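You operate a simulated robot arm through the tools that you are given. There is no shell and no other tool. Be economical: measure what you need, move in short steps, check, and stop when the job is done.

You are at the controls of a simulated robot arm. One attempt, no reset.

Task
Pair the blue controller with the console and put the green one in dock place 2.
Fine: console on, click the pair button once, then the controller's white button once; dock it with its grips to the room.

It is judged by the outcome, as a careful person would: the job done as asked, and still so three seconds after it is handed in. It fails if anything else is knocked over, pushed out of place, dropped, spilled or broken.

Robot
A 7-joint arm with a two-finger parallel gripper, fixed in place. Base frame: the origin is at the foot of the arm, x ahead of it, y to its left, z up; the work surface is at about z = 0.7. Lengths are in m, angles in rad, forces in N, time in s.
With the tool pointing down near the work surface it reaches from about 0.28 to 0.68 m from the base axis. Its first joint turns from -1.152 to 1.152 rad. Payload 1.57 kg.
The tool frame sits at the grasp point between the pads (the TCP): z along the fingers, y along the line on which they close. The tips reach 0.03 m beyond it. Largest opening 0.11 m; finger width 0.024, thickness 0.012; the body of the gripper, 0.048 by 0.112 m, starts 0.078 m behind the TCP.
Orientation is that of the tool frame in the base frame, as a unit quaternion [x, y, z, w]. With the fingers straight down and closing along the base's y, the tool's x points along the base's -x, its y along +y and its z along -z.

Tools
- The arm moves only by the tool move_arm. Its argument "motion" is a list of rows, each a list of 7 numbers: the turn, a rotation vector about the base's x, y, z in rad, then the shift along the base's x, y, z in m, then the closure, from 0 (fully open) to 1 (shut). In form: [[rx, ry, rz, tx, ty, tz, fingers], ...]. A call has 1 to 10 rows; each row is the pose to reach, as a shift and turn from the pose commanded when the call began. A row lasts 0.2 s, in which the tool goes at most 0.05 m and 0.15 rad; a call with a longer step from one row to the next is refused whole, and so is a gripper value outside its range. Where a pose cannot be reached the arm comes as near as it can. A force on the tool above 40 N (or 10 N above the force at the start of the call, whichever is more), or a blocked arm, ends the call early, and 0.2 s more pass. The fingers move at their own pace (about 0.108 m/s each) and stop on an object; they squeeze with about 23 N. The grip force told is the motor's: it shows also when the fingers shut on nothing. Time passes only in rows, and 0.2 s behind the last, so rows that repeat a pose let the fingers close. It gives the time, the measured TCP pose, the force on the tool (base axes), the opening and the grip force at its end, in the units of the frame above (readings bear some noise).
- Cameras (640 x 400 px; columns grow to the right, rows downward): "scene" is fixed at [0.1661, -0.4129, 1.378]; the picture's right is [0.66, -0.75, 0.00], its down [-0.60, -0.53, -0.61] and it looks along [0.45, 0.40, -0.80] (base axes); focal length 286 px, centre (320, 200). "wrist" rides on the gripper at [0.07, 0.016, -0.141] in the tool frame; the picture's right is [-0.23, 0.97, 0.00], its down [-0.85, -0.20, -0.48] and it looks along [-0.47, -0.11, 0.88] (tool axes); focal length 222 px, centre (320, 200). There is no depth. A picture from a camera that has moved, and an enlarged one, comes with that camera's place and axes in the base frame and with its lens.
- get_image(camera): a new picture of that camera. The clock stands still meanwhile.
- inspect(camera, box): a new picture of the part [left, top, right, bottom] of that camera's present view, enlarged. The clock stands still meanwhile.
- sign_off(): hands the job in; it is judged then, once.

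Go step by step. Nothing tells you positions but the pictures and the camera data: compare them with the known pose of the tool, close in by small moves and look again before you grip or let go. The budget is 120 turns and 76 pictures, counting those below and the enlarged ones. Unless the task says otherwise, let go and move clear before handing in, and close with one line.

The tools are called after "Request:" as name(argument=value, ...) on one line, values as JSON. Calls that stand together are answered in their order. move_arm: Moves the arm, as the interface text tells. Its arguments: {"type":"object","properties":{"motion":{"type":"array"}},"required":["motion"]} The other tools are called the same way: get_image (camera) takes a picture; inspect (camera, box) takes an enlarged picture of a part of a camera's view; sign_off () hands the job in.

At the start:

```text
t: 0.0
eef_pos: [0.4312, 0.0021, 1.0733]
tool_rot: [0.001, 1.0, 0.0, 0.0]
force: [0.4, 0.4, 0.7]
finger_gap: 0.1098
grip_force: 0.1
```

scene: 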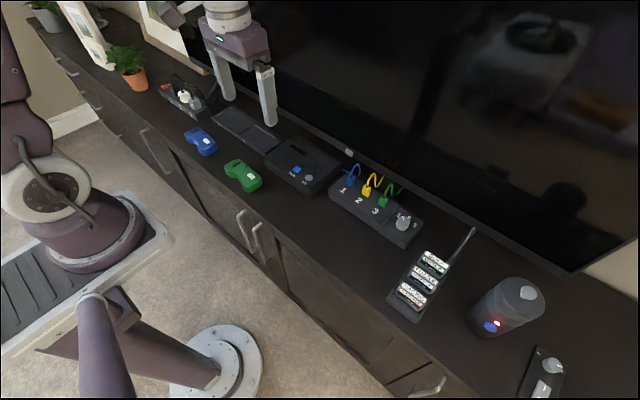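
wrist: 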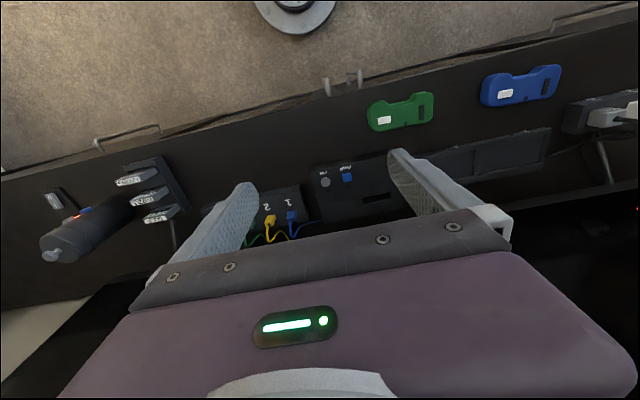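

I see two controllers (blue, green), a dock tray, a console with a blue and a grey button, and other devices. I'll look closer first.

Request:
inspect(camera="scene", box=[150, 70, 350, 195])

Request:
inspect(camera="scene", box=[260, 130, 360, 193])

Request:
inspect(camera="wrist", box=[300, 50, 640, 262])

Request:
inspect(camera="scene", box=[320, 150, 600, 325])

```text
3.20 times, centred on (250, 132) of scene
camera zoom: at [0.1661, -0.4129, 1.378], right [0.66, -0.75, 0.0], down [-0.6, -0.53, -0.61], along [0.45, 0.4, -0.8], focal length 915 px, centre (544, 416)
```

zoom: 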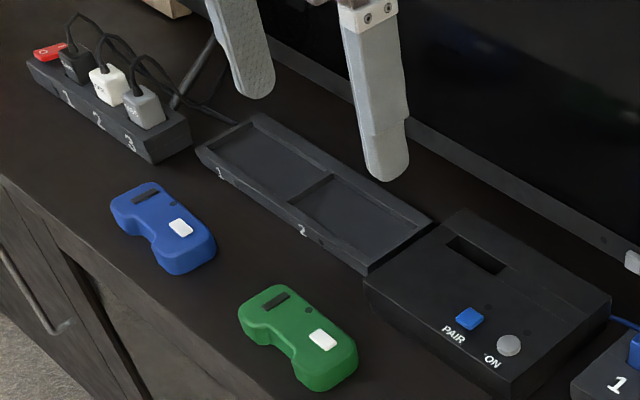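

```text
6.35 times, centred on (310, 162) of scene
camera zoom: at [0.1661, -0.4129, 1.378], right [0.66, -0.75, 0.0], down [-0.6, -0.53, -0.61], along [0.45, 0.4, -0.8], focal length 1815 px, centre (384, 444)
```

zoom: 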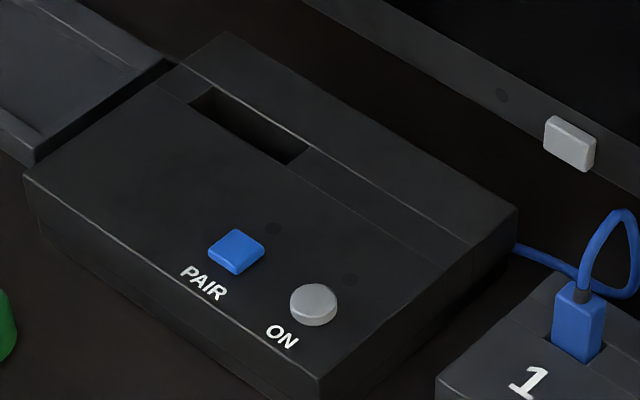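

```text
1.88 times, centred on (470, 156) of wrist
camera zoom: at [0.3624, 0.0194, 1.2136], right [0.23, 0.97, 0.0], down [0.85, -0.2, 0.48], along [0.47, -0.11, -0.88], focal length 418 px, centre (38, 283)
```

zoom: 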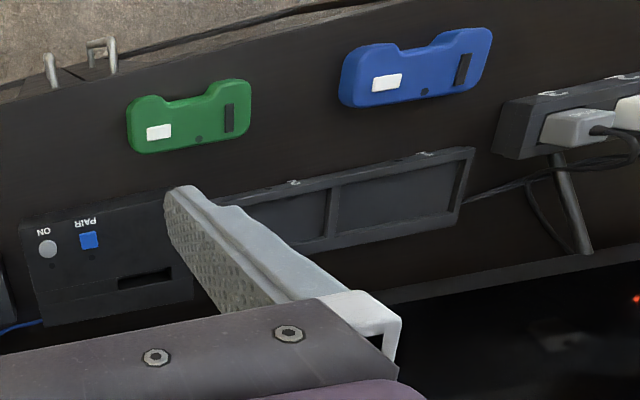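

```text
2.29 times, centred on (460, 238) of scene
camera zoom: at [0.1661, -0.4129, 1.378], right [0.66, -0.75, 0.0], down [-0.6, -0.53, -0.61], along [0.45, 0.4, -0.8], focal length 653 px, centre (0, 114)
```

zoom: 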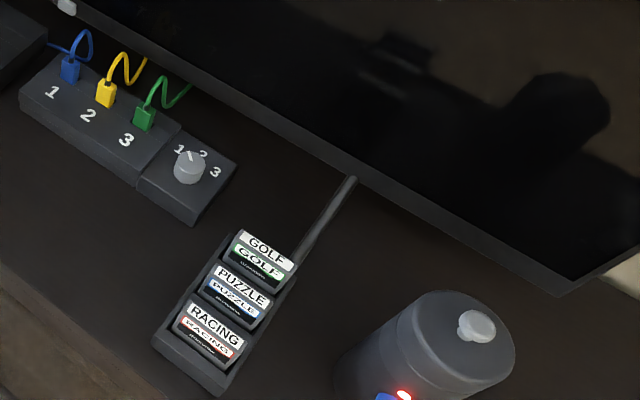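

The console's LEDs look dark, so it seems off. I take PAIR to be at about (0.567, 0.033, 0.75), ON at (0.566, -0.018), green at around (0.46, 0.17) and blue at around (0.475, 0.41). I'll close the fingers, come in for a closer view, and check the power strip.

Request:
move_arm(motion=[[0, 0, 0, 0.015, 0.01, -0.04, 0.5], [0, 0, 0, 0.03, 0.02, -0.08, 1], [0, 0, 0, 0.04, 0.03, -0.12, 1], [0, 0, 0, 0.04, 0.03, -0.12, 1], [0, 0, 0, 0.04, 0.03, -0.12, 1]])

Request:
get_image(camera="wrist")

Request:
inspect(camera="scene", box=[150, 70, 230, 120])

```text
t: 1.2
eef_pos: [0.4736, 0.0341, 0.9524]
tool_rot: [0.0, 1.0, 0.0, 0.0]
force: [0.3, -0.4, 0.2]
finger_gap: 0.0
grip_force: 21.6
```

```text
69 pictures are left
camera wrist: at [0.4038, 0.0498, 1.0935], right [0.23, 0.97, 0.0], down [0.86, -0.2, 0.48], along [0.47, -0.11, -0.88], focal length 222 px, centre (320, 200)
```

wrist: 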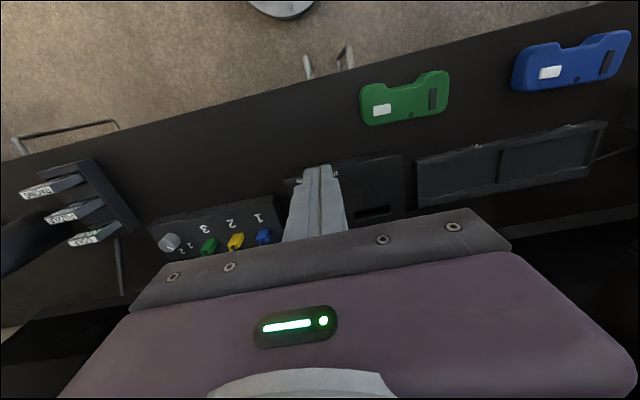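

```text
8.00 times, centred on (190, 95) of scene
camera zoom: at [0.1661, -0.4129, 1.378], right [0.66, -0.75, 0.0], down [-0.6, -0.53, -0.61], along [0.45, 0.4, -0.8], focal length 2286 px, centre (1360, 1040)
```

zoom: 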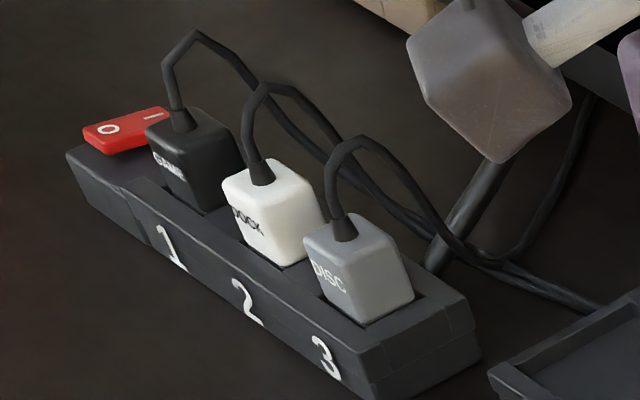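

The strip's rocker is marked, but I can't tell which way it's set, so pressing ON will show whether there's power. Moving to just above the ON button.

Request:
move_arm(motion=[[0, 0, 0, 0.03, -0.017, -0.03, 1], [0, 0, 0, 0.06, -0.034, -0.06, 1], [0, 0, 0, 0.085, -0.046, -0.09, 1], [0, 0, 0, 0.093, -0.051, -0.12, 1], [0, 0, 0, 0.093, -0.051, -0.15, 1], [0, 0, 0, 0.093, -0.051, -0.15, 1]])

Request:
inspect(camera="scene", box=[260, 130, 360, 193])

Request:
get_image(camera="wrist")

```text
t: 2.6
eef_pos: [0.5657, -0.019, 0.8018]
tool_rot: [0.0, 1.0, -0.001, 0.0]
force: [0.6, -0.5, 0.4]
finger_gap: 0.0003
grip_force: 21.1
```

```text
6.35 times, centred on (310, 162) of scene
camera zoom: at [0.1661, -0.4129, 1.378], right [0.66, -0.75, 0.0], down [-0.6, -0.53, -0.61], along [0.45, 0.4, -0.8], focal length 1815 px, centre (384, 444)
```

zoom: 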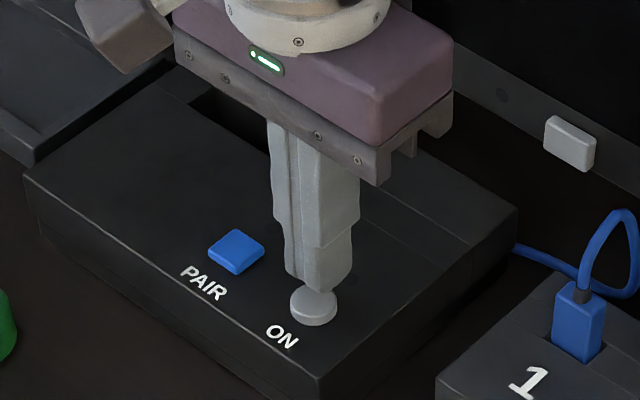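

```text
66 pictures are left
camera wrist: at [0.4968, -0.0029, 0.943], right [0.23, 0.97, 0.0], down [0.86, -0.2, 0.48], along [0.47, -0.11, -0.88], focal length 222 px, centre (320, 200)
```

wrist: 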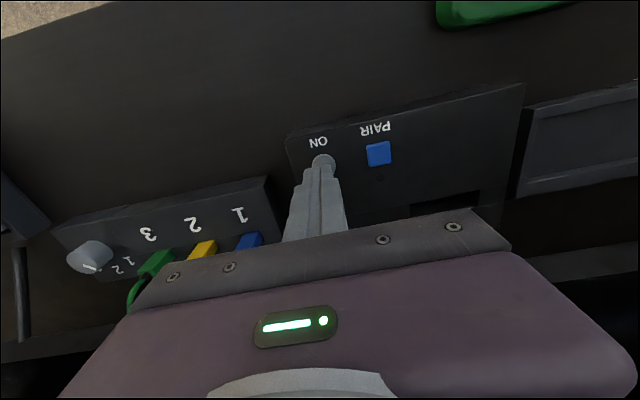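

The tip is aligned over ON. Pressing down slowly.

Request:
move_arm(motion=[[0, 0, 0, 0, 0, -0.008, 1], [0, 0, 0, 0, 0, -0.014, 1], [0, 0, 0, 0, 0, -0.018, 1], [0, 0, 0, 0, 0, -0.021, 1]])

Request:
inspect(camera="scene", box=[260, 130, 360, 193])

```text
t: 3.6
eef_pos: [0.5641, -0.0183, 0.7804]
tool_rot: [0.0, 1.0, 0.0, -0.001]
force: [0.2, 0.8, 1.3]
finger_gap: 0.0
grip_force: 21.0
```

```text
6.35 times, centred on (310, 162) of scene
camera zoom: at [0.1661, -0.4129, 1.378], right [0.66, -0.75, 0.0], down [-0.6, -0.53, -0.61], along [0.45, 0.4, -0.8], focal length 1815 px, centre (384, 444)
```

zoom: 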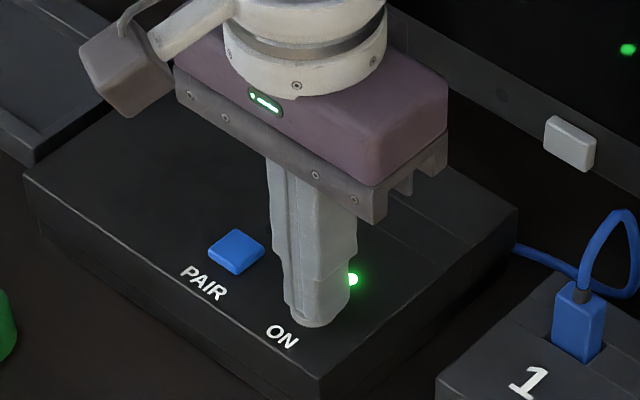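

The ON LED lit green with power good, so I'll retract straight up. Next I'll go over the blue controller to measure its button before pairing.

Request:
move_arm(motion=[[0, 0, 0, 0, 0, 0.02, 1], [0, 0, 0, 0, 0, 0.06, 1], [0, 0, 0, -0.02, 0.03, 0.09, 1], [0, 0, 0, -0.04, 0.07, 0.11, 1], [0, 0, 0, -0.06, 0.115, 0.11, 1], [0, 0, 0, -0.08, 0.16, 0.11, 1], [0, 0, 0, -0.1, 0.205, 0.11, 1], [0, 0, 0, -0.12, 0.25, 0.11, 1], [0, 0, 0, -0.14, 0.285, 0.11, 1], [0, 0, 0, -0.14, 0.285, 0.11, 1]])

Request:
get_image(camera="wrist")

Request:
inspect(camera="scene", box=[260, 130, 360, 193])

```text
t: 5.8
eef_pos: [0.4221, 0.2698, 0.893]
tool_rot: [0.001, 1.0, 0.0, 0.0]
force: [0.2, 0.3, 0.7]
finger_gap: 0.0
grip_force: 21.1
```

```text
64 pictures are left
camera wrist: at [0.3535, 0.2849, 1.0346], right [0.23, 0.97, 0.0], down [0.86, -0.2, 0.48], along [0.47, -0.11, -0.88], focal length 222 px, centre (320, 200)
```

wrist: 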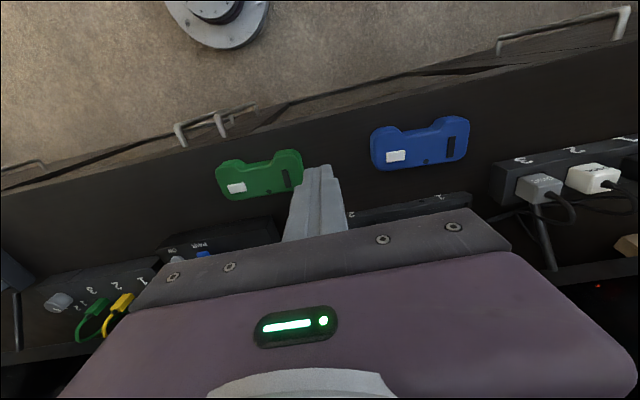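

```text
6.35 times, centred on (310, 162) of scene
camera zoom: at [0.1661, -0.4129, 1.378], right [0.66, -0.75, 0.0], down [-0.6, -0.53, -0.61], along [0.45, 0.4, -0.8], focal length 1815 px, centre (384, 444)
```

zoom: 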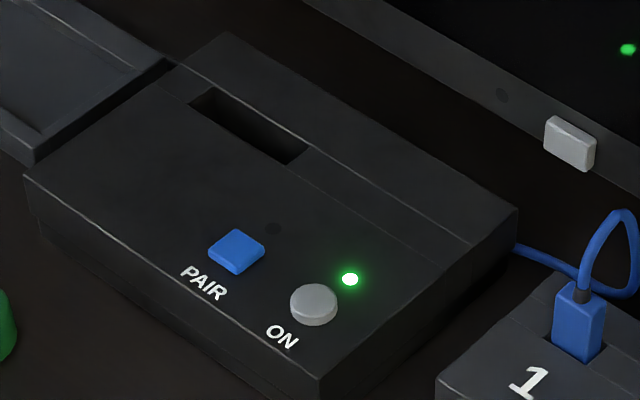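

The console is on. I'll hover over the blue controller's white button at (0.471, 0.366) to confirm its position without touching it.

Request:
move_arm(motion=[[0, 0, 0, 0.02, 0.04, -0.01, 1], [0, 0, 0, 0.04, 0.08, -0.03, 1], [0, 0, 0, 0.049, 0.096, -0.07, 1], [0, 0, 0, 0.049, 0.096, -0.1, 1], [0, 0, 0, 0.049, 0.096, -0.1, 1]])

Request:
inspect(camera="scene", box=[160, 100, 256, 160])

Request:
inspect(camera="wrist", box=[220, 80, 480, 242])

```text
t: 7.0
eef_pos: [0.4722, 0.364, 0.7919]
tool_rot: [-0.001, 1.0, 0.0, -0.001]
force: [0.4, -0.8, 0.7]
finger_gap: 0.0001
grip_force: 21.2
```

```text
6.67 times, centred on (208, 130) of scene
camera zoom: at [0.1661, -0.4129, 1.378], right [0.66, -0.75, 0.0], down [-0.6, -0.53, -0.61], along [0.45, 0.4, -0.8], focal length 1906 px, centre (1067, 667)
```

zoom: 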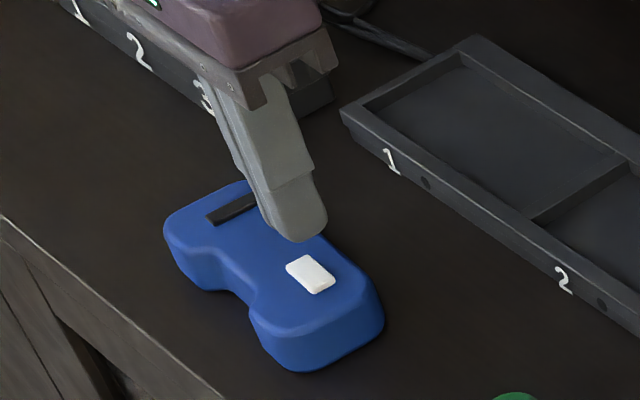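

```text
2.46 times, centred on (350, 161) of wrist
camera zoom: at [0.4029, 0.3797, 0.9335], right [0.23, 0.97, 0.0], down [0.86, -0.2, 0.48], along [0.47, -0.11, -0.88], focal length 547 px, centre (246, 296)
```

zoom: 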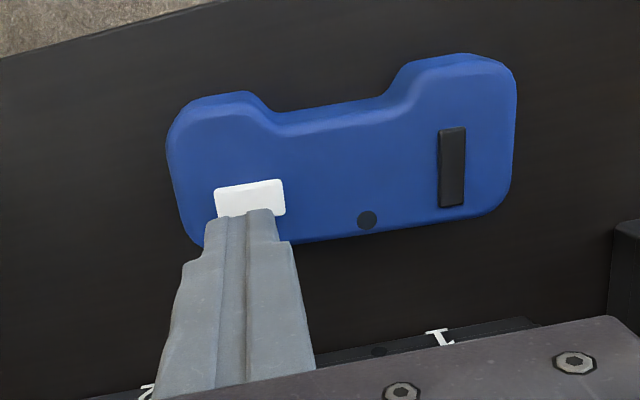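

The blue button is confirmed at about (0.470, 0.3655, 0.73). Now I'll lift and move over PAIR.

Request:
move_arm(motion=[[0, 0, 0, 0.0, 0.0, 0.03, 1], [0, 0, 0, 0.01, -0.04, 0.045, 1], [0, 0, 0, 0.02, -0.085, 0.045, 1], [0, 0, 0, 0.035, -0.13, 0.045, 1], [0, 0, 0, 0.05, -0.175, 0.045, 1], [0, 0, 0, 0.065, -0.22, 0.045, 1], [0, 0, 0, 0.08, -0.265, 0.045, 1], [0, 0, 0, 0.09, -0.31, 0.04, 1], [0, 0, 0, 0.095, -0.331, 0.01, 1], [0, 0, 0, 0.095, -0.331, 0.01, 1]])

Request:
inspect(camera="scene", box=[260, 130, 360, 193])

Request:
inspect(camera="wrist", box=[220, 80, 480, 242])

```text
t: 9.2
eef_pos: [0.5712, 0.0313, 0.8022]
tool_rot: [0.0, 1.0, 0.0, 0.0]
force: [0.2, 1.3, 0.8]
finger_gap: 0.0
grip_force: 21.2
```

```text
6.35 times, centred on (310, 162) of scene
camera zoom: at [0.1661, -0.413, 1.378], right [0.66, -0.75, 0.0], down [-0.6, -0.53, -0.61], along [0.45, 0.4, -0.8], focal length 1815 px, centre (384, 444)
```

zoom: 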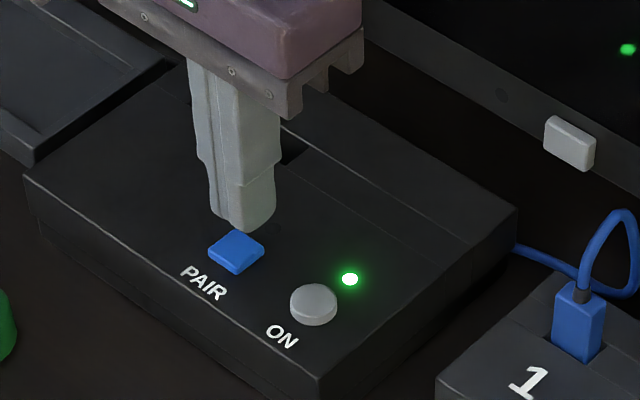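

```text
2.46 times, centred on (350, 161) of wrist
camera zoom: at [0.5009, 0.0478, 0.9439], right [0.23, 0.97, 0.0], down [0.86, -0.2, 0.48], along [0.47, -0.11, -0.88], focal length 547 px, centre (246, 296)
```

zoom: 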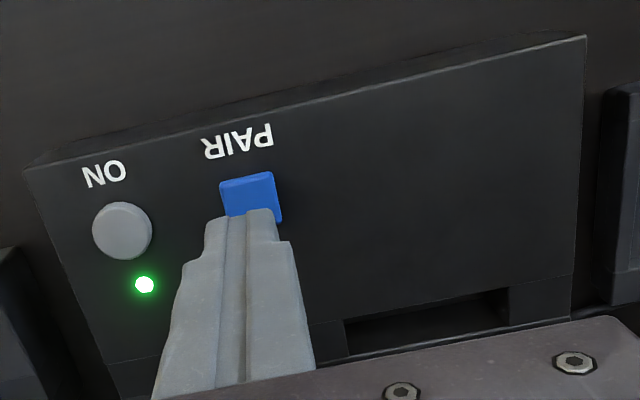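

The tip is over PAIR. One press to the same depth as before.

Request:
move_arm(motion=[[0, 0, 0, -0.003, 0.0015, -0.008, 1], [0, 0, 0, -0.003, 0.0015, -0.014, 1], [0, 0, 0, -0.003, 0.0015, -0.018, 1], [0, 0, 0, -0.003, 0.0015, -0.0215, 1]])

Request:
inspect(camera="scene", box=[260, 130, 360, 193])

Request:
inspect(camera="wrist", box=[220, 80, 480, 242])

```text
t: 10.2
eef_pos: [0.566, 0.0333, 0.7788]
tool_rot: [-0.001, 1.0, 0.0, 0.001]
force: [0.6, -1.0, 1.8]
finger_gap: 0.0
grip_force: 21.9
```

```text
6.35 times, centred on (310, 162) of scene
camera zoom: at [0.1661, -0.413, 1.378], right [0.66, -0.75, 0.0], down [-0.6, -0.53, -0.61], along [0.45, 0.4, -0.8], focal length 1815 px, centre (384, 444)
```

zoom: 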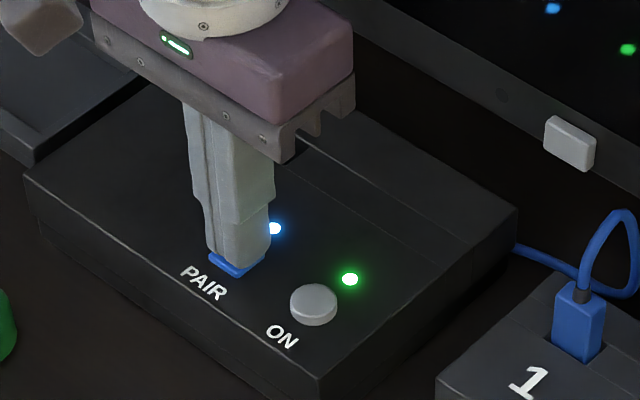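

```text
2.46 times, centred on (350, 161) of wrist
camera zoom: at [0.4973, 0.0497, 0.9211], right [0.23, 0.97, 0.0], down [0.85, -0.2, 0.48], along [0.47, -0.11, -0.88], focal length 547 px, centre (246, 296)
```

zoom: 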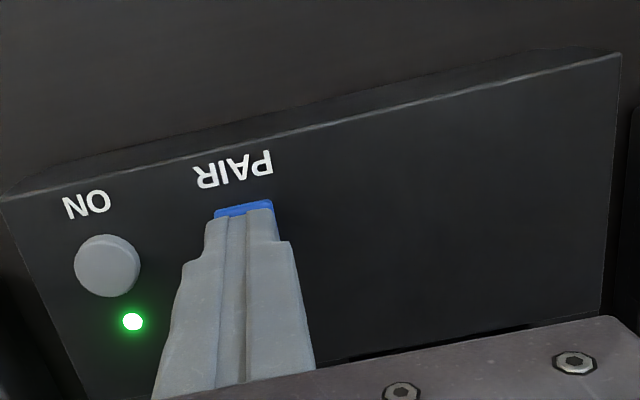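

The PAIR LED is lit blue. Going straight to the blue controller's button.

Request:
move_arm(motion=[[0, 0, 0, 0, 0, 0.03, 1], [0, 0, 0, -0.012, 0.035, 0.05, 1], [0, 0, 0, -0.025, 0.08, 0.055, 1], [0, 0, 0, -0.038, 0.127, 0.055, 1], [0, 0, 0, -0.051, 0.174, 0.055, 1], [0, 0, 0, -0.064, 0.221, 0.055, 1], [0, 0, 0, -0.077, 0.268, 0.055, 1], [0, 0, 0, -0.089, 0.313, 0.05, 1], [0, 0, 0, -0.093, 0.331, 0.02, 1], [0, 0, 0, -0.093, 0.331, 0.004, 1]])

Request:
inspect(camera="scene", box=[160, 100, 256, 160])

Request:
inspect(camera="scene", box=[260, 130, 360, 193])

```text
t: 12.4
eef_pos: [0.4725, 0.3654, 0.7842]
tool_rot: [0.0, 1.0, 0.0, 0.0]
force: [-0.3, -0.5, 0.4]
finger_gap: 0.0
grip_force: 21.7
```

```text
6.67 times, centred on (208, 130) of scene
camera zoom: at [0.1661, -0.4129, 1.378], right [0.66, -0.75, 0.0], down [-0.6, -0.53, -0.61], along [0.45, 0.4, -0.8], focal length 1906 px, centre (1067, 667)
```

zoom: 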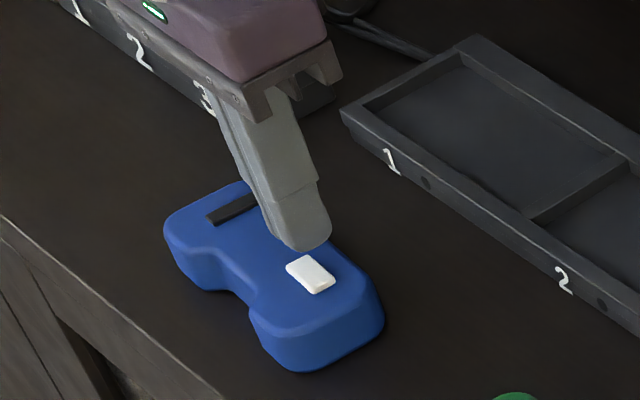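

```text
6.35 times, centred on (310, 162) of scene
camera zoom: at [0.1661, -0.4129, 1.378], right [0.66, -0.75, 0.0], down [-0.6, -0.53, -0.61], along [0.45, 0.4, -0.8], focal length 1815 px, centre (384, 444)
```

zoom: 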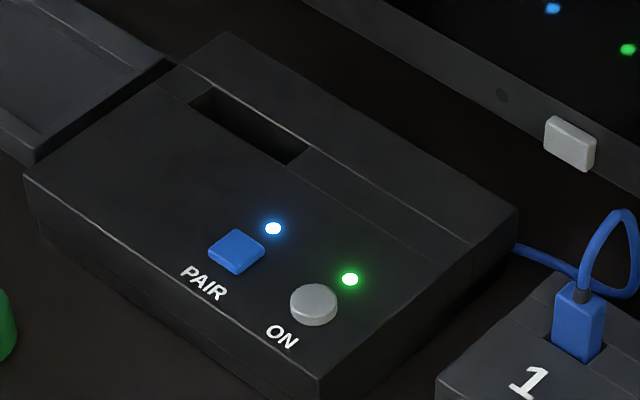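

The pairing LED is still on and the tip is over the button, so I'll press it slowly now.

Request:
move_arm(motion=[[0, 0, 0, -0.002, 0, -0.01, 1], [0, 0, 0, -0.002, 0, -0.017, 1], [0, 0, 0, -0.002, 0, -0.021, 1], [0, 0, 0, -0.002, 0, -0.0235, 1]])

Request:
inspect(camera="scene", box=[160, 100, 256, 160])

Request:
inspect(camera="wrist", box=[220, 80, 480, 242])

```text
t: 13.4
eef_pos: [0.47, 0.3643, 0.7601]
tool_rot: [-0.001, 1.0, 0.001, 0.001]
force: [-4.1, -2.5, 10.6]
finger_gap: 0.0
grip_force: 20.8
```

```text
6.67 times, centred on (208, 130) of scene
camera zoom: at [0.1659, -0.4131, 1.378], right [0.66, -0.75, 0.0], down [-0.6, -0.53, -0.61], along [0.45, 0.4, -0.8], focal length 1906 px, centre (1067, 667)
```

zoom: 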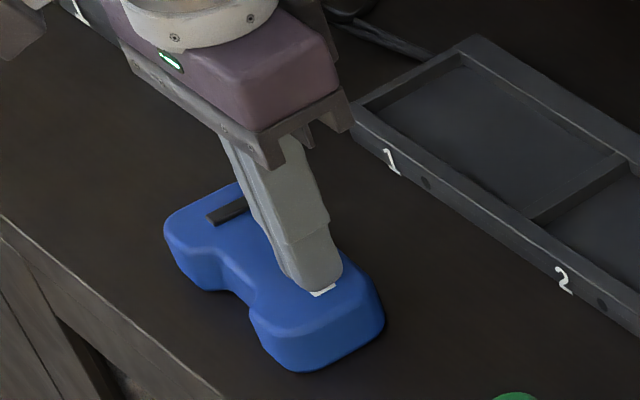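

```text
2.46 times, centred on (350, 161) of wrist
camera zoom: at [0.4013, 0.3809, 0.902], right [0.23, 0.97, 0.0], down [0.85, -0.2, 0.48], along [0.47, -0.11, -0.88], focal length 547 px, centre (246, 296)
```

zoom: 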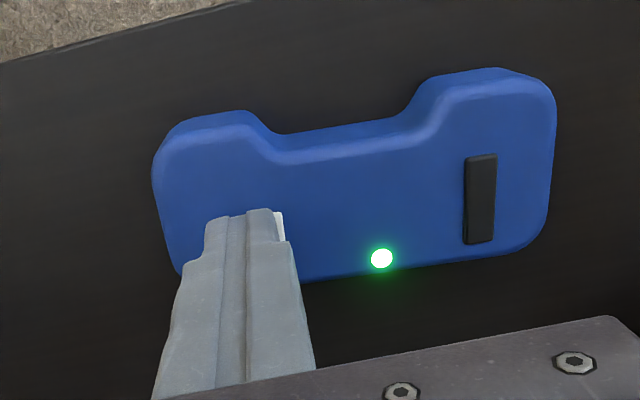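

The blue controller's LED is lit green, so it's paired. I'll lift off and move to view the green controller and the dock.

Request:
move_arm(motion=[[0, 0, 0, 0, 0, 0.02, 1], [0, 0, 0, 0, 0, 0.06, 1], [0, 0, 0, -0.01, -0.02, 0.1, 1], [0, 0, 0, -0.02, -0.05, 0.13, 1], [0, 0, 0, -0.03, -0.09, 0.15, 1], [0, 0, 0, -0.04, -0.13, 0.15, 1], [0, 0, 0, -0.05, -0.17, 0.15, 1], [0, 0, 0, -0.05, -0.17, 0.15, 1]])

Request:
get_image(camera="wrist")

Request:
inspect(camera="scene", box=[170, 95, 298, 195])

Request:
inspect(camera="scene", box=[260, 130, 360, 193])

```text
t: 15.2
eef_pos: [0.4219, 0.194, 0.9109]
tool_rot: [0.001, 1.0, 0.0, 0.0]
force: [-0.5, 0.5, 1.1]
finger_gap: 0.0
grip_force: 21.4
```

```text
52 pictures are left
camera wrist: at [0.3528, 0.2092, 1.0521], right [0.23, 0.97, 0.0], down [0.85, -0.2, 0.48], along [0.47, -0.11, -0.88], focal length 222 px, centre (320, 200)
```

wrist: 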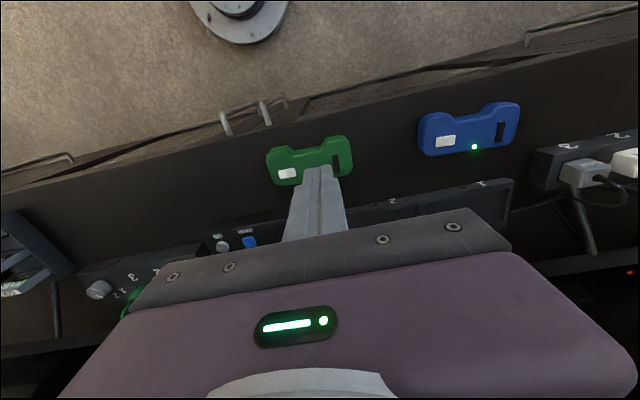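

```text
4.00 times, centred on (234, 145) of scene
camera zoom: at [0.1661, -0.413, 1.378], right [0.66, -0.75, 0.0], down [-0.6, -0.53, -0.61], along [0.45, 0.4, -0.8], focal length 1143 px, centre (664, 420)
```

zoom: 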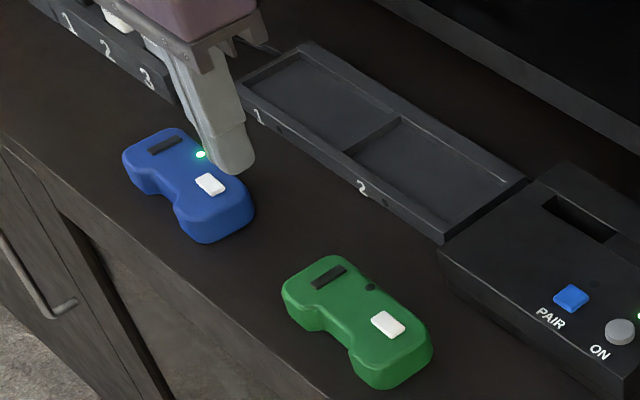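

```text
6.35 times, centred on (310, 162) of scene
camera zoom: at [0.1661, -0.413, 1.378], right [0.66, -0.75, 0.0], down [-0.6, -0.53, -0.61], along [0.45, 0.4, -0.8], focal length 1815 px, centre (384, 444)
```

zoom: 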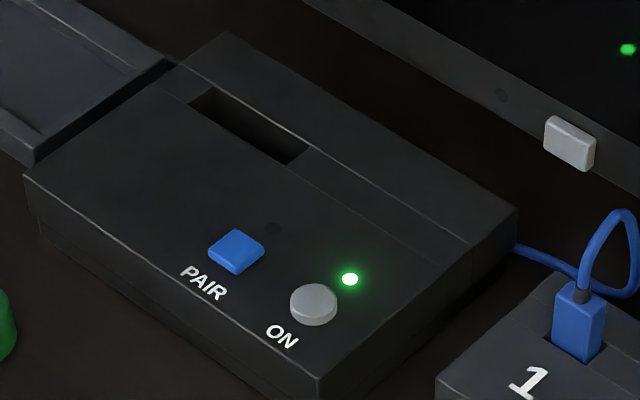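

Pairing is done: PAIR went dark, power stayed green and the controller's LED is lit. For docking I'll turn the gripper 90° so it closes along x across the green controller's short side, and open the fingers on the way.

Request:
move_arm(motion=[[0, 0, 0.14, 0, 0, 0, 0.6], [0, 0, 0.28, 0, 0, 0, 0.2], [0, 0, 0.42, 0, 0, 0, 0.2], [0, 0, 0.56, 0, 0, 0, 0.2], [0, 0, 0.7, 0, 0, 0, 0.2], [0, 0, 0.84, 0, 0, 0, 0.2], [0, 0, 0.98, 0, 0, 0, 0.2], [0, 0, 1.12, 0, 0, 0, 0.2], [0, 0, 1.26, 0, 0, 0, 0.2], [0, 0, 1.4, 0, 0, 0, 0.2]])

Request:
move_arm(motion=[[0, 0, 0.1, 0.01, -0.01, 0, 0.2], [0, 0, 0.1708, 0.03, -0.02, 0, 0.2], [0, 0, 0.1708, 0.035, -0.025, 0, 0.2], [0, 0, 0.1708, 0.035, -0.025, 0, 0.2]])

Request:
get_image(camera="wrist")

```text
t: 17.4
eef_pos: [0.4201, 0.1952, 0.9107]
tool_rot: [-0.644, 0.765, 0.001, -0.001]
force: [0.4, -0.9, -0.2]
finger_gap: 0.0879
grip_force: 0.1
```

```text
t: 18.4
eef_pos: [0.4558, 0.1697, 0.9086]
tool_rot: [0.708, -0.706, 0.0, 0.0]
force: [0.0, 0.4, 0.2]
finger_gap: 0.0877
grip_force: 0.1
```

```text
49 pictures are left
camera wrist: at [0.4407, 0.1002, 1.0512], right [-0.97, 0.23, 0.0], down [0.2, 0.86, 0.48], along [0.11, 0.47, -0.88], focal length 222 px, centre (320, 200)
```

wrist: 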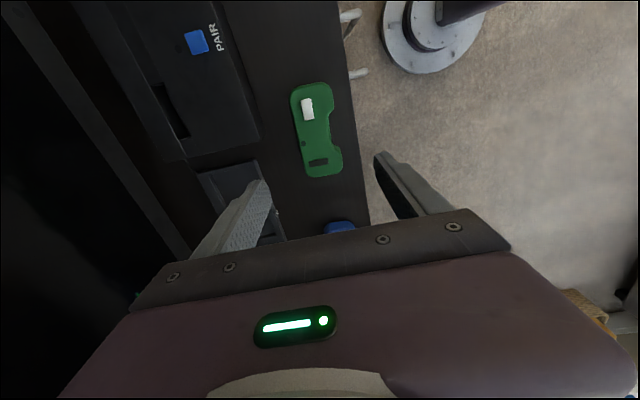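

The camera now gives a full view of the green controller. I'll zoom in on it and on the dock for dimensions.

Request:
inspect(camera="wrist", box=[240, 70, 400, 190])

Request:
inspect(camera="scene", box=[215, 140, 279, 196])

```text
3.33 times, centred on (320, 130) of wrist
camera zoom: at [0.4407, 0.1002, 1.0512], right [-0.97, 0.23, 0.0], down [0.2, 0.86, 0.48], along [0.11, 0.47, -0.88], focal length 740 px, centre (320, 433)
```

zoom: 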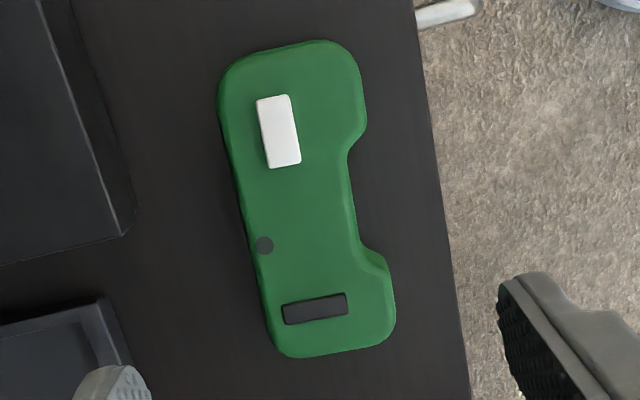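

```text
7.14 times, centred on (247, 168) of scene
camera zoom: at [0.1661, -0.4129, 1.378], right [0.66, -0.75, 0.0], down [-0.6, -0.53, -0.61], along [0.45, 0.4, -0.8], focal length 2042 px, centre (841, 429)
```

zoom: 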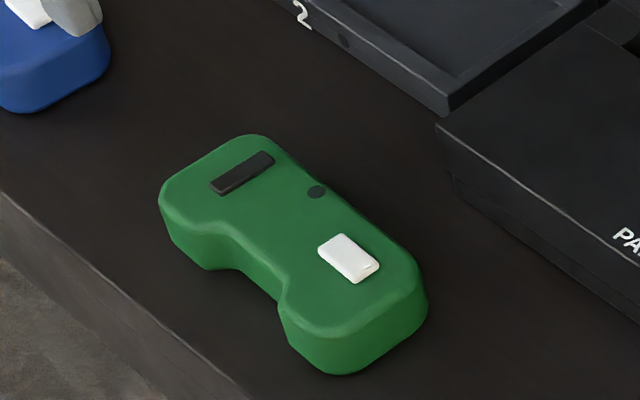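

The green controller is centred at about (0.460, 0.170), is about 0.13 × 0.058 and has a yaw of about -0.05 rad. Its notch centre is at y≈0.170. Next I'll look at dock place 2 from above.

Request:
move_arm(motion=[[0, 0, 0, 0.03, 0.02, 0, 0.2], [0, 0, 0, 0.06, 0.04, 0, 0.2], [0, 0, 0, 0.09, 0.06, 0, 0.2], [0, 0, 0, 0.115, 0.075, 0, 0.2], [0, 0, 0, 0.135, 0.085, 0, 0.2], [0, 0, 0, 0.135, 0.085, 0, 0.2]])

Request:
get_image(camera="wrist")

Request:
inspect(camera="wrist", box=[200, 60, 360, 180])

Request:
get_image(camera="scene")

```text
t: 19.8
eef_pos: [0.5907, 0.2555, 0.909]
tool_rot: [0.707, -0.707, 0.0, 0.0]
force: [-0.6, 0.9, 0.1]
finger_gap: 0.088
grip_force: 0.1
```

```text
46 pictures are left
camera wrist: at [0.5749, 0.1846, 1.0513], right [-0.97, 0.23, 0.0], down [0.2, 0.86, 0.48], along [0.11, 0.47, -0.88], focal length 222 px, centre (320, 200)
```

wrist: 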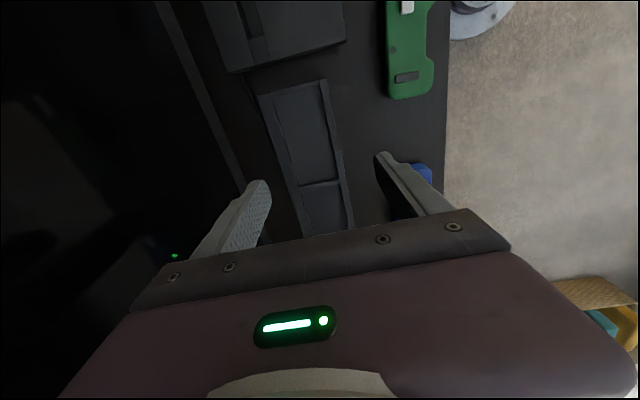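

```text
3.33 times, centred on (280, 120) of wrist
camera zoom: at [0.5749, 0.1846, 1.0513], right [-0.97, 0.23, 0.0], down [0.2, 0.86, 0.48], along [0.11, 0.47, -0.88], focal length 740 px, centre (453, 467)
```

zoom: 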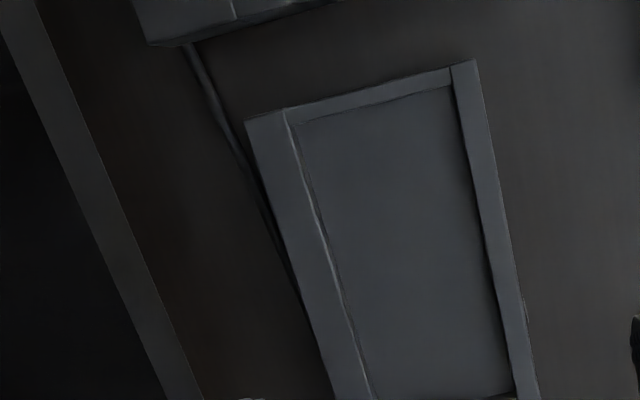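

```text
44 pictures are left
```

scene: 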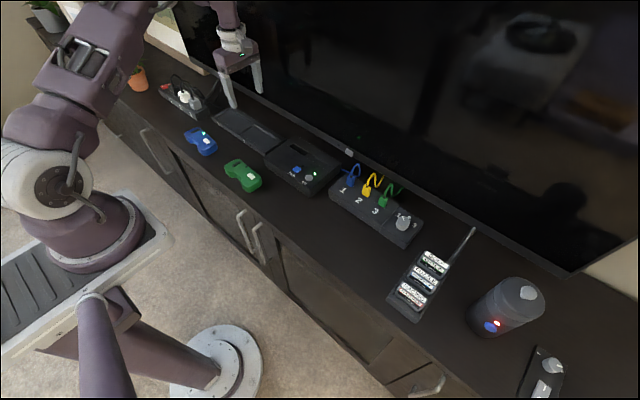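

Dock place 2's recess spans x≈0.577–0.646 and y≈0.191–0.332, with no yaw, so its centre is about (0.6115, 0.2615). I'll confirm the divider edge, then go above the green controller's waist.

Request:
inspect(camera="wrist", box=[250, 70, 378, 230])

Request:
move_arm(motion=[[0, 0, 0, -0.03, -0.02, 0, 0.2], [0, 0, 0, -0.065, -0.045, 0, 0.2], [0, 0, -0.03, -0.1, -0.07, -0.02, 0.2], [0, 0, -0.052, -0.126, -0.085, -0.05, 0.2], [0, 0, -0.052, -0.126, -0.085, -0.09, 0.2], [0, 0, -0.052, -0.126, -0.085, -0.115, 0.2], [0, 0, -0.052, -0.126, -0.085, -0.115, 0.2]])

Request:
inspect(camera="wrist", box=[180, 20, 460, 240])

Request:
inspect(camera="scene", box=[197, 120, 297, 195])

```text
2.50 times, centred on (314, 150) of wrist
camera zoom: at [0.5749, 0.1846, 1.0513], right [-0.97, 0.23, 0.0], down [0.2, 0.86, 0.48], along [0.11, 0.47, -0.88], focal length 555 px, centre (335, 325)
```

zoom: 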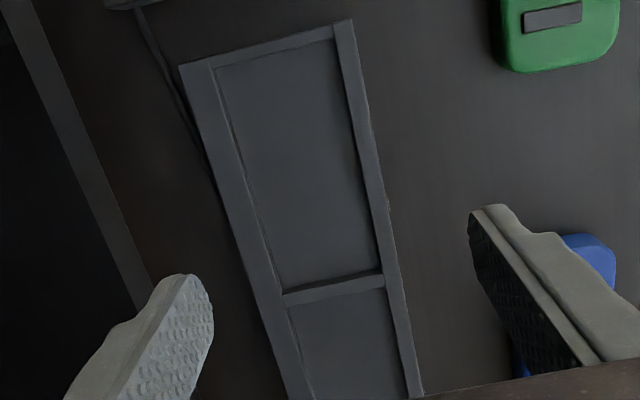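

```text
t: 21.4
eef_pos: [0.4652, 0.17, 0.7955]
tool_rot: [-0.688, 0.726, 0.0, 0.001]
force: [-0.1, 1.2, -1.3]
finger_gap: 0.0883
grip_force: 0.0
```

```text
1.82 times, centred on (320, 130) of wrist
camera zoom: at [0.4465, 0.1008, 0.9376], right [-0.96, 0.28, 0.0], down [0.24, 0.84, 0.48], along [0.13, 0.46, -0.88], focal length 404 px, centre (320, 327)
```

zoom: 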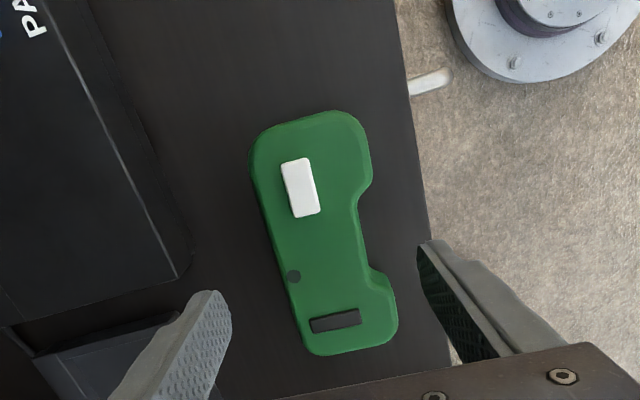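

```text
5.33 times, centred on (247, 158) of scene
camera zoom: at [0.1661, -0.4129, 1.378], right [0.66, -0.75, 0.0], down [-0.6, -0.53, -0.61], along [0.45, 0.4, -0.8], focal length 1524 px, centre (709, 427)
```

zoom: 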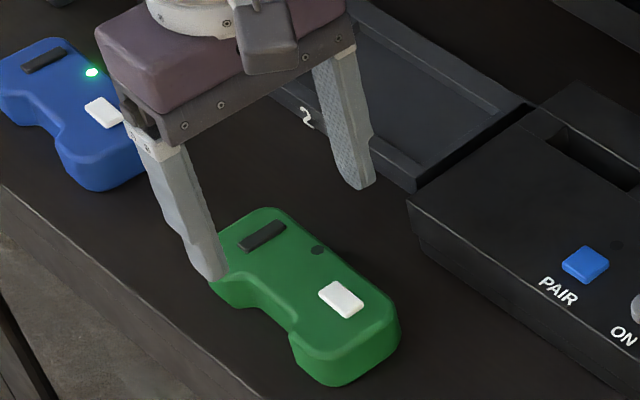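

The gripper is aligned with the waist and the notch side is clear. I'll lower to a high grip with the tips about 15 mm above the table, so they stay above the dock rim later, and then close.

Request:
move_arm(motion=[[0, 0, 0, -0.001, -0.001, -0.02, 0.2], [0, 0, 0, -0.001, -0.001, -0.04, 0.2], [0, 0, 0, -0.001, -0.001, -0.05, 0.2], [0, 0, 0, -0.001, -0.001, -0.05, 0.2]])

Request:
inspect(camera="wrist", box=[180, 20, 460, 240])

Request:
inspect(camera="scene", box=[197, 120, 297, 195])

```text
t: 22.4
eef_pos: [0.4622, 0.1688, 0.7433]
tool_rot: [-0.689, 0.725, 0.0, 0.0]
force: [-0.1, 0.1, -0.2]
finger_gap: 0.0878
grip_force: 0.1
```

```text
1.82 times, centred on (320, 130) of wrist
camera zoom: at [0.4443, 0.1, 0.8865], right [-0.96, 0.28, 0.0], down [0.24, 0.84, 0.48], along [0.13, 0.46, -0.88], focal length 404 px, centre (320, 327)
```

zoom: 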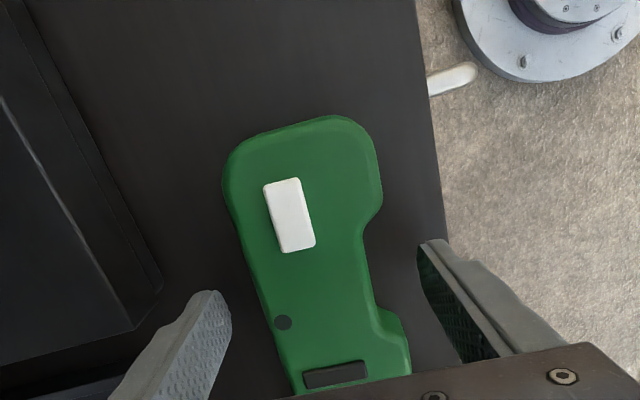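

```text
5.33 times, centred on (247, 158) of scene
camera zoom: at [0.1661, -0.4129, 1.378], right [0.66, -0.75, 0.0], down [-0.6, -0.53, -0.61], along [0.45, 0.4, -0.8], focal length 1524 px, centre (709, 427)
```

zoom: 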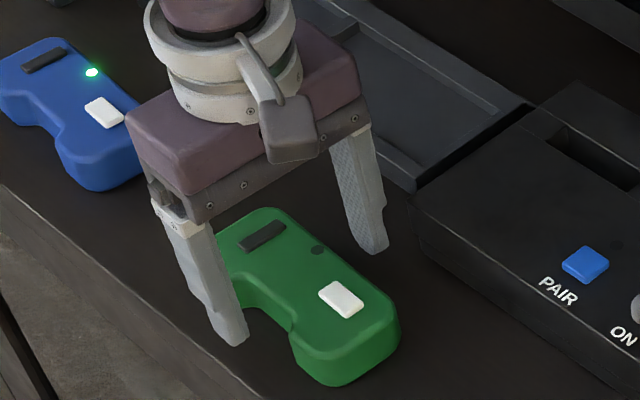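

The fingers are centred on the waist, so I'll close gently.

Request:
move_arm(motion=[[0, 0, 0, 0, 0, 0, 0.4], [0, 0, 0, 0, 0, 0, 0.52], [0, 0, 0, 0, 0, 0, 0.6], [0, 0, 0, 0, 0, 0, 1], [0, 0, 0, 0, 0, 0, 1]])

Request:
inspect(camera="scene", box=[197, 120, 297, 195])

Request:
inspect(camera="wrist", box=[180, 20, 460, 240])

```text
t: 23.6
eef_pos: [0.463, 0.1692, 0.7447]
tool_rot: [-0.688, 0.726, 0.0, 0.0]
force: [-0.2, 0.5, 1.3]
finger_gap: 0.0486
grip_force: 22.8
```

```text
5.33 times, centred on (247, 158) of scene
camera zoom: at [0.1661, -0.4129, 1.378], right [0.66, -0.75, 0.0], down [-0.6, -0.53, -0.61], along [0.45, 0.4, -0.8], focal length 1524 px, centre (709, 427)
```

zoom: 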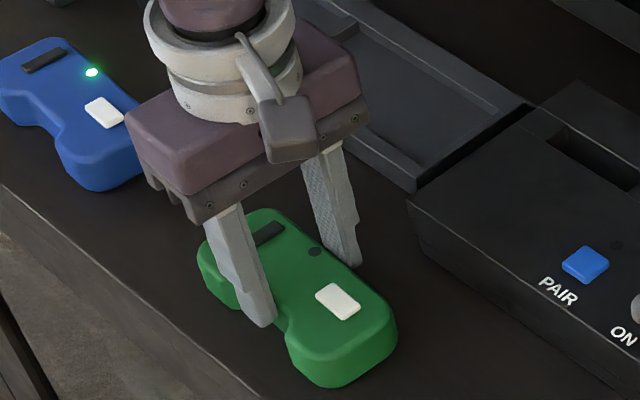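

```text
1.82 times, centred on (320, 130) of wrist
camera zoom: at [0.4442, 0.1, 0.8867], right [-0.96, 0.28, 0.0], down [0.24, 0.84, 0.48], along [0.13, 0.46, -0.88], focal length 404 px, centre (320, 327)
```

zoom: 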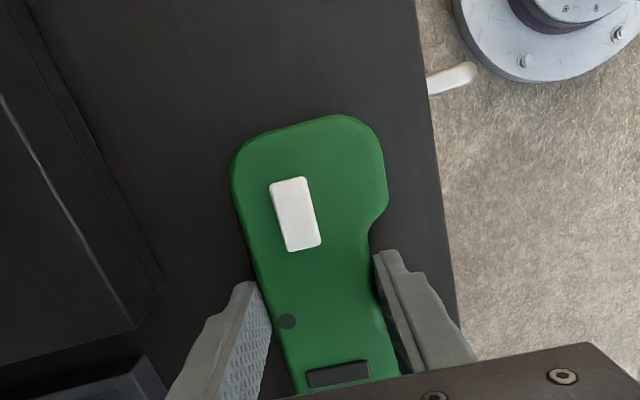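

It's gripped (gap 48.6 mm, matching the waist). Lifting and straightening the yaw.

Request:
move_arm(motion=[[0, 0, 0, 0, 0, 0.01, 1], [0, 0, 0, 0, 0, 0.03, 1], [0, 0, 0.03, 0, 0, 0.055, 1], [0, 0, 0.052, 0, 0, 0.08, 1], [0, 0, 0.052, 0, 0, 0.08, 1]])

Request:
inspect(camera="scene", box=[190, 95, 318, 191])

Request:
inspect(camera="wrist", box=[180, 20, 460, 240])

```text
t: 24.8
eef_pos: [0.4627, 0.1673, 0.8261]
tool_rot: [-0.707, 0.708, 0.0, 0.0]
force: [-0.6, -0.1, -1.8]
finger_gap: 0.0485
grip_force: 23.3
```

```text
4.17 times, centred on (254, 143) of scene
camera zoom: at [0.1661, -0.4129, 1.378], right [0.66, -0.75, 0.0], down [-0.6, -0.53, -0.61], along [0.45, 0.4, -0.8], focal length 1191 px, centre (595, 438)
```

zoom: 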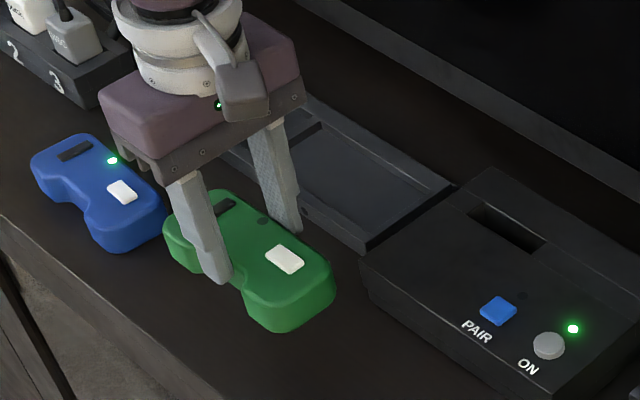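

```text
1.82 times, centred on (320, 130) of wrist
camera zoom: at [0.4473, 0.0973, 0.9674], right [-0.97, 0.23, 0.0], down [0.2, 0.86, 0.48], along [0.11, 0.47, -0.88], focal length 404 px, centre (320, 327)
```

zoom: 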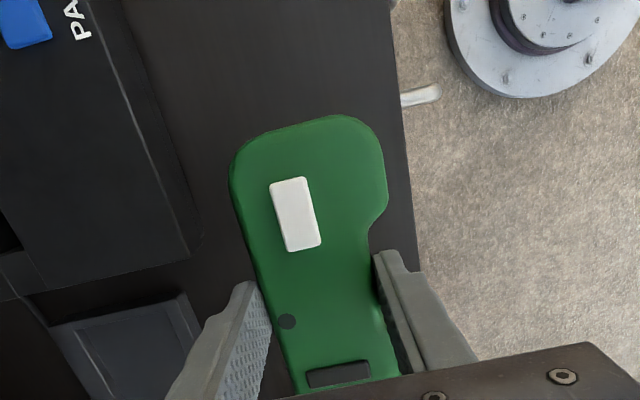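

It's held firmly and level. Carrying it over dock place 2.

Request:
move_arm(motion=[[0, 0, 0, 0.03, 0.02, 0, 1], [0, 0, 0, 0.065, 0.04, 0, 1], [0, 0, 0, 0.1, 0.06, 0, 1], [0, 0, 0, 0.13, 0.08, 0, 1], [0, 0, 0, 0.154, 0.0945, 0, 1], [0, 0, 0, 0.154, 0.0945, -0.02, 1], [0, 0, 0, 0.154, 0.0945, -0.02, 1]])

Request:
inspect(camera="scene", box=[190, 75, 318, 171])

Request:
get_image(camera="wrist")

```text
t: 26.4
eef_pos: [0.6173, 0.2637, 0.8026]
tool_rot: [-0.706, 0.708, 0.0, 0.0]
force: [-0.1, 0.1, -2.1]
finger_gap: 0.0487
grip_force: 23.1
```

```text
4.17 times, centred on (254, 123) of scene
camera zoom: at [0.1662, -0.4129, 1.378], right [0.66, -0.75, 0.0], down [-0.6, -0.53, -0.61], along [0.45, 0.4, -0.8], focal length 1191 px, centre (595, 521)
```

zoom: 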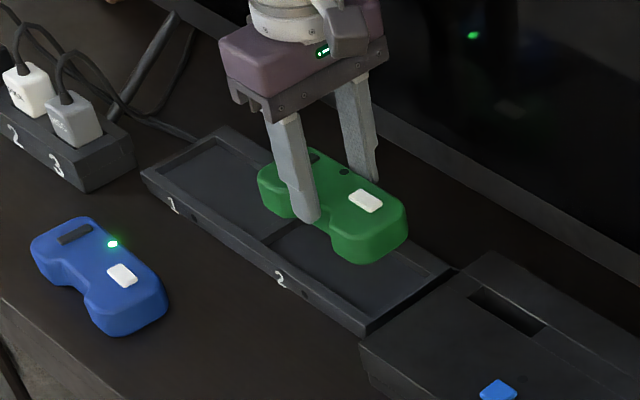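

```text
33 pictures are left
camera wrist: at [0.6021, 0.1938, 0.9451], right [-0.97, 0.23, 0.0], down [0.2, 0.86, 0.48], along [0.11, 0.47, -0.88], focal length 222 px, centre (320, 200)
```

wrist: 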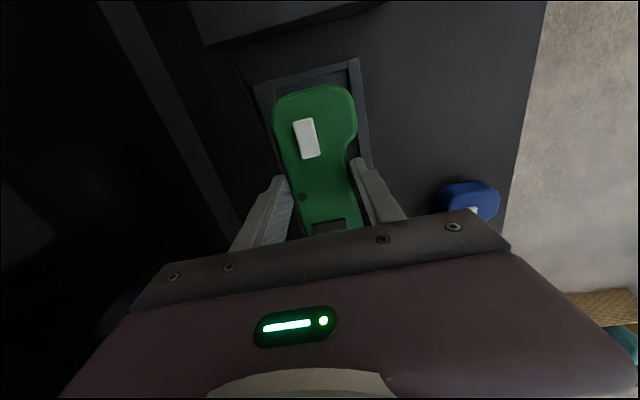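

It's over place 2. I'll lower it to just above the rim and check alignment.

Request:
move_arm(motion=[[0, 0, 0, 0, -0.001, -0.015, 1], [0, 0, 0, 0, -0.001, -0.028, 1], [0, 0, 0, 0, -0.001, -0.034, 1], [0, 0, 0, 0, -0.001, -0.034, 1]])

Request:
inspect(camera="wrist", box=[220, 20, 400, 240])

Request:
inspect(camera="scene", box=[215, 95, 295, 155])

```text
t: 27.4
eef_pos: [0.6169, 0.2627, 0.7704]
tool_rot: [0.707, -0.707, 0.0, 0.0]
force: [-0.4, 0.0, -1.7]
finger_gap: 0.0487
grip_force: 22.8
```

```text
1.82 times, centred on (310, 130) of wrist
camera zoom: at [0.6014, 0.1927, 0.9123], right [-0.97, 0.23, 0.0], down [0.2, 0.85, 0.48], along [0.11, 0.47, -0.88], focal length 404 px, centre (338, 327)
```

zoom: 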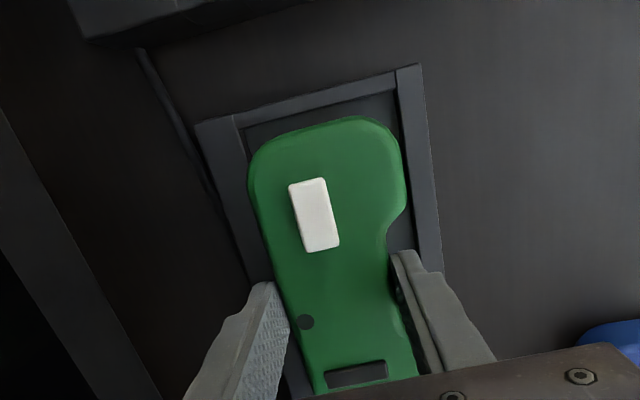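

```text
6.67 times, centred on (255, 125) of scene
camera zoom: at [0.1662, -0.4129, 1.378], right [0.66, -0.75, 0.0], down [-0.6, -0.53, -0.61], along [0.45, 0.4, -0.8], focal length 1906 px, centre (753, 700)
```

zoom: 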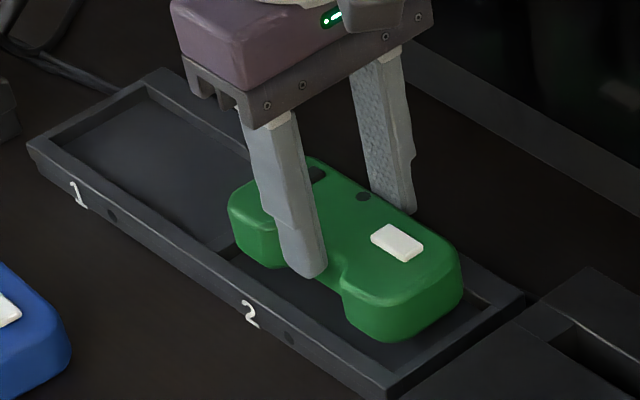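

It's centred to within about 1 mm in x, and I'll shift 1 mm in y. Lowering gradually.

Request:
move_arm(motion=[[0, 0, 0, 0, -0.001, -0.005, 1], [0, 0, 0, 0, -0.001, -0.01, 1], [0, 0, 0, 0, -0.001, -0.014, 1], [0, 0, 0, 0, -0.001, -0.0165, 1]])

Request:
inspect(camera="scene", box=[225, 100, 289, 148])

```text
t: 28.4
eef_pos: [0.6188, 0.2615, 0.7571]
tool_rot: [-0.707, 0.708, 0.0, 0.002]
force: [-2.7, -1.2, 17.3]
finger_gap: 0.0489
grip_force: 23.1
```

```text
8.33 times, centred on (257, 124) of scene
camera zoom: at [0.1657, -0.4131, 1.378], right [0.66, -0.75, 0.0], down [-0.6, -0.53, -0.61], along [0.45, 0.4, -0.79], focal length 2382 px, centre (845, 833)
```

zoom: 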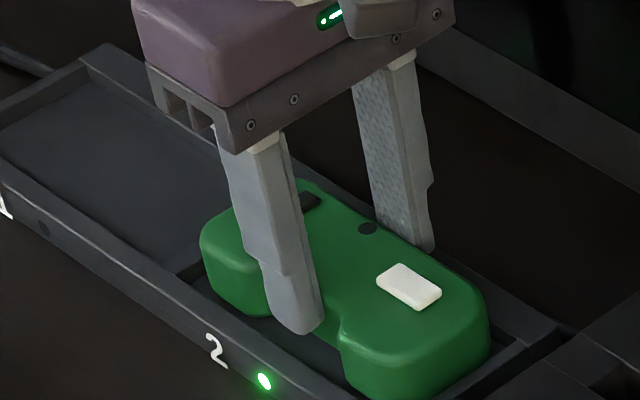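

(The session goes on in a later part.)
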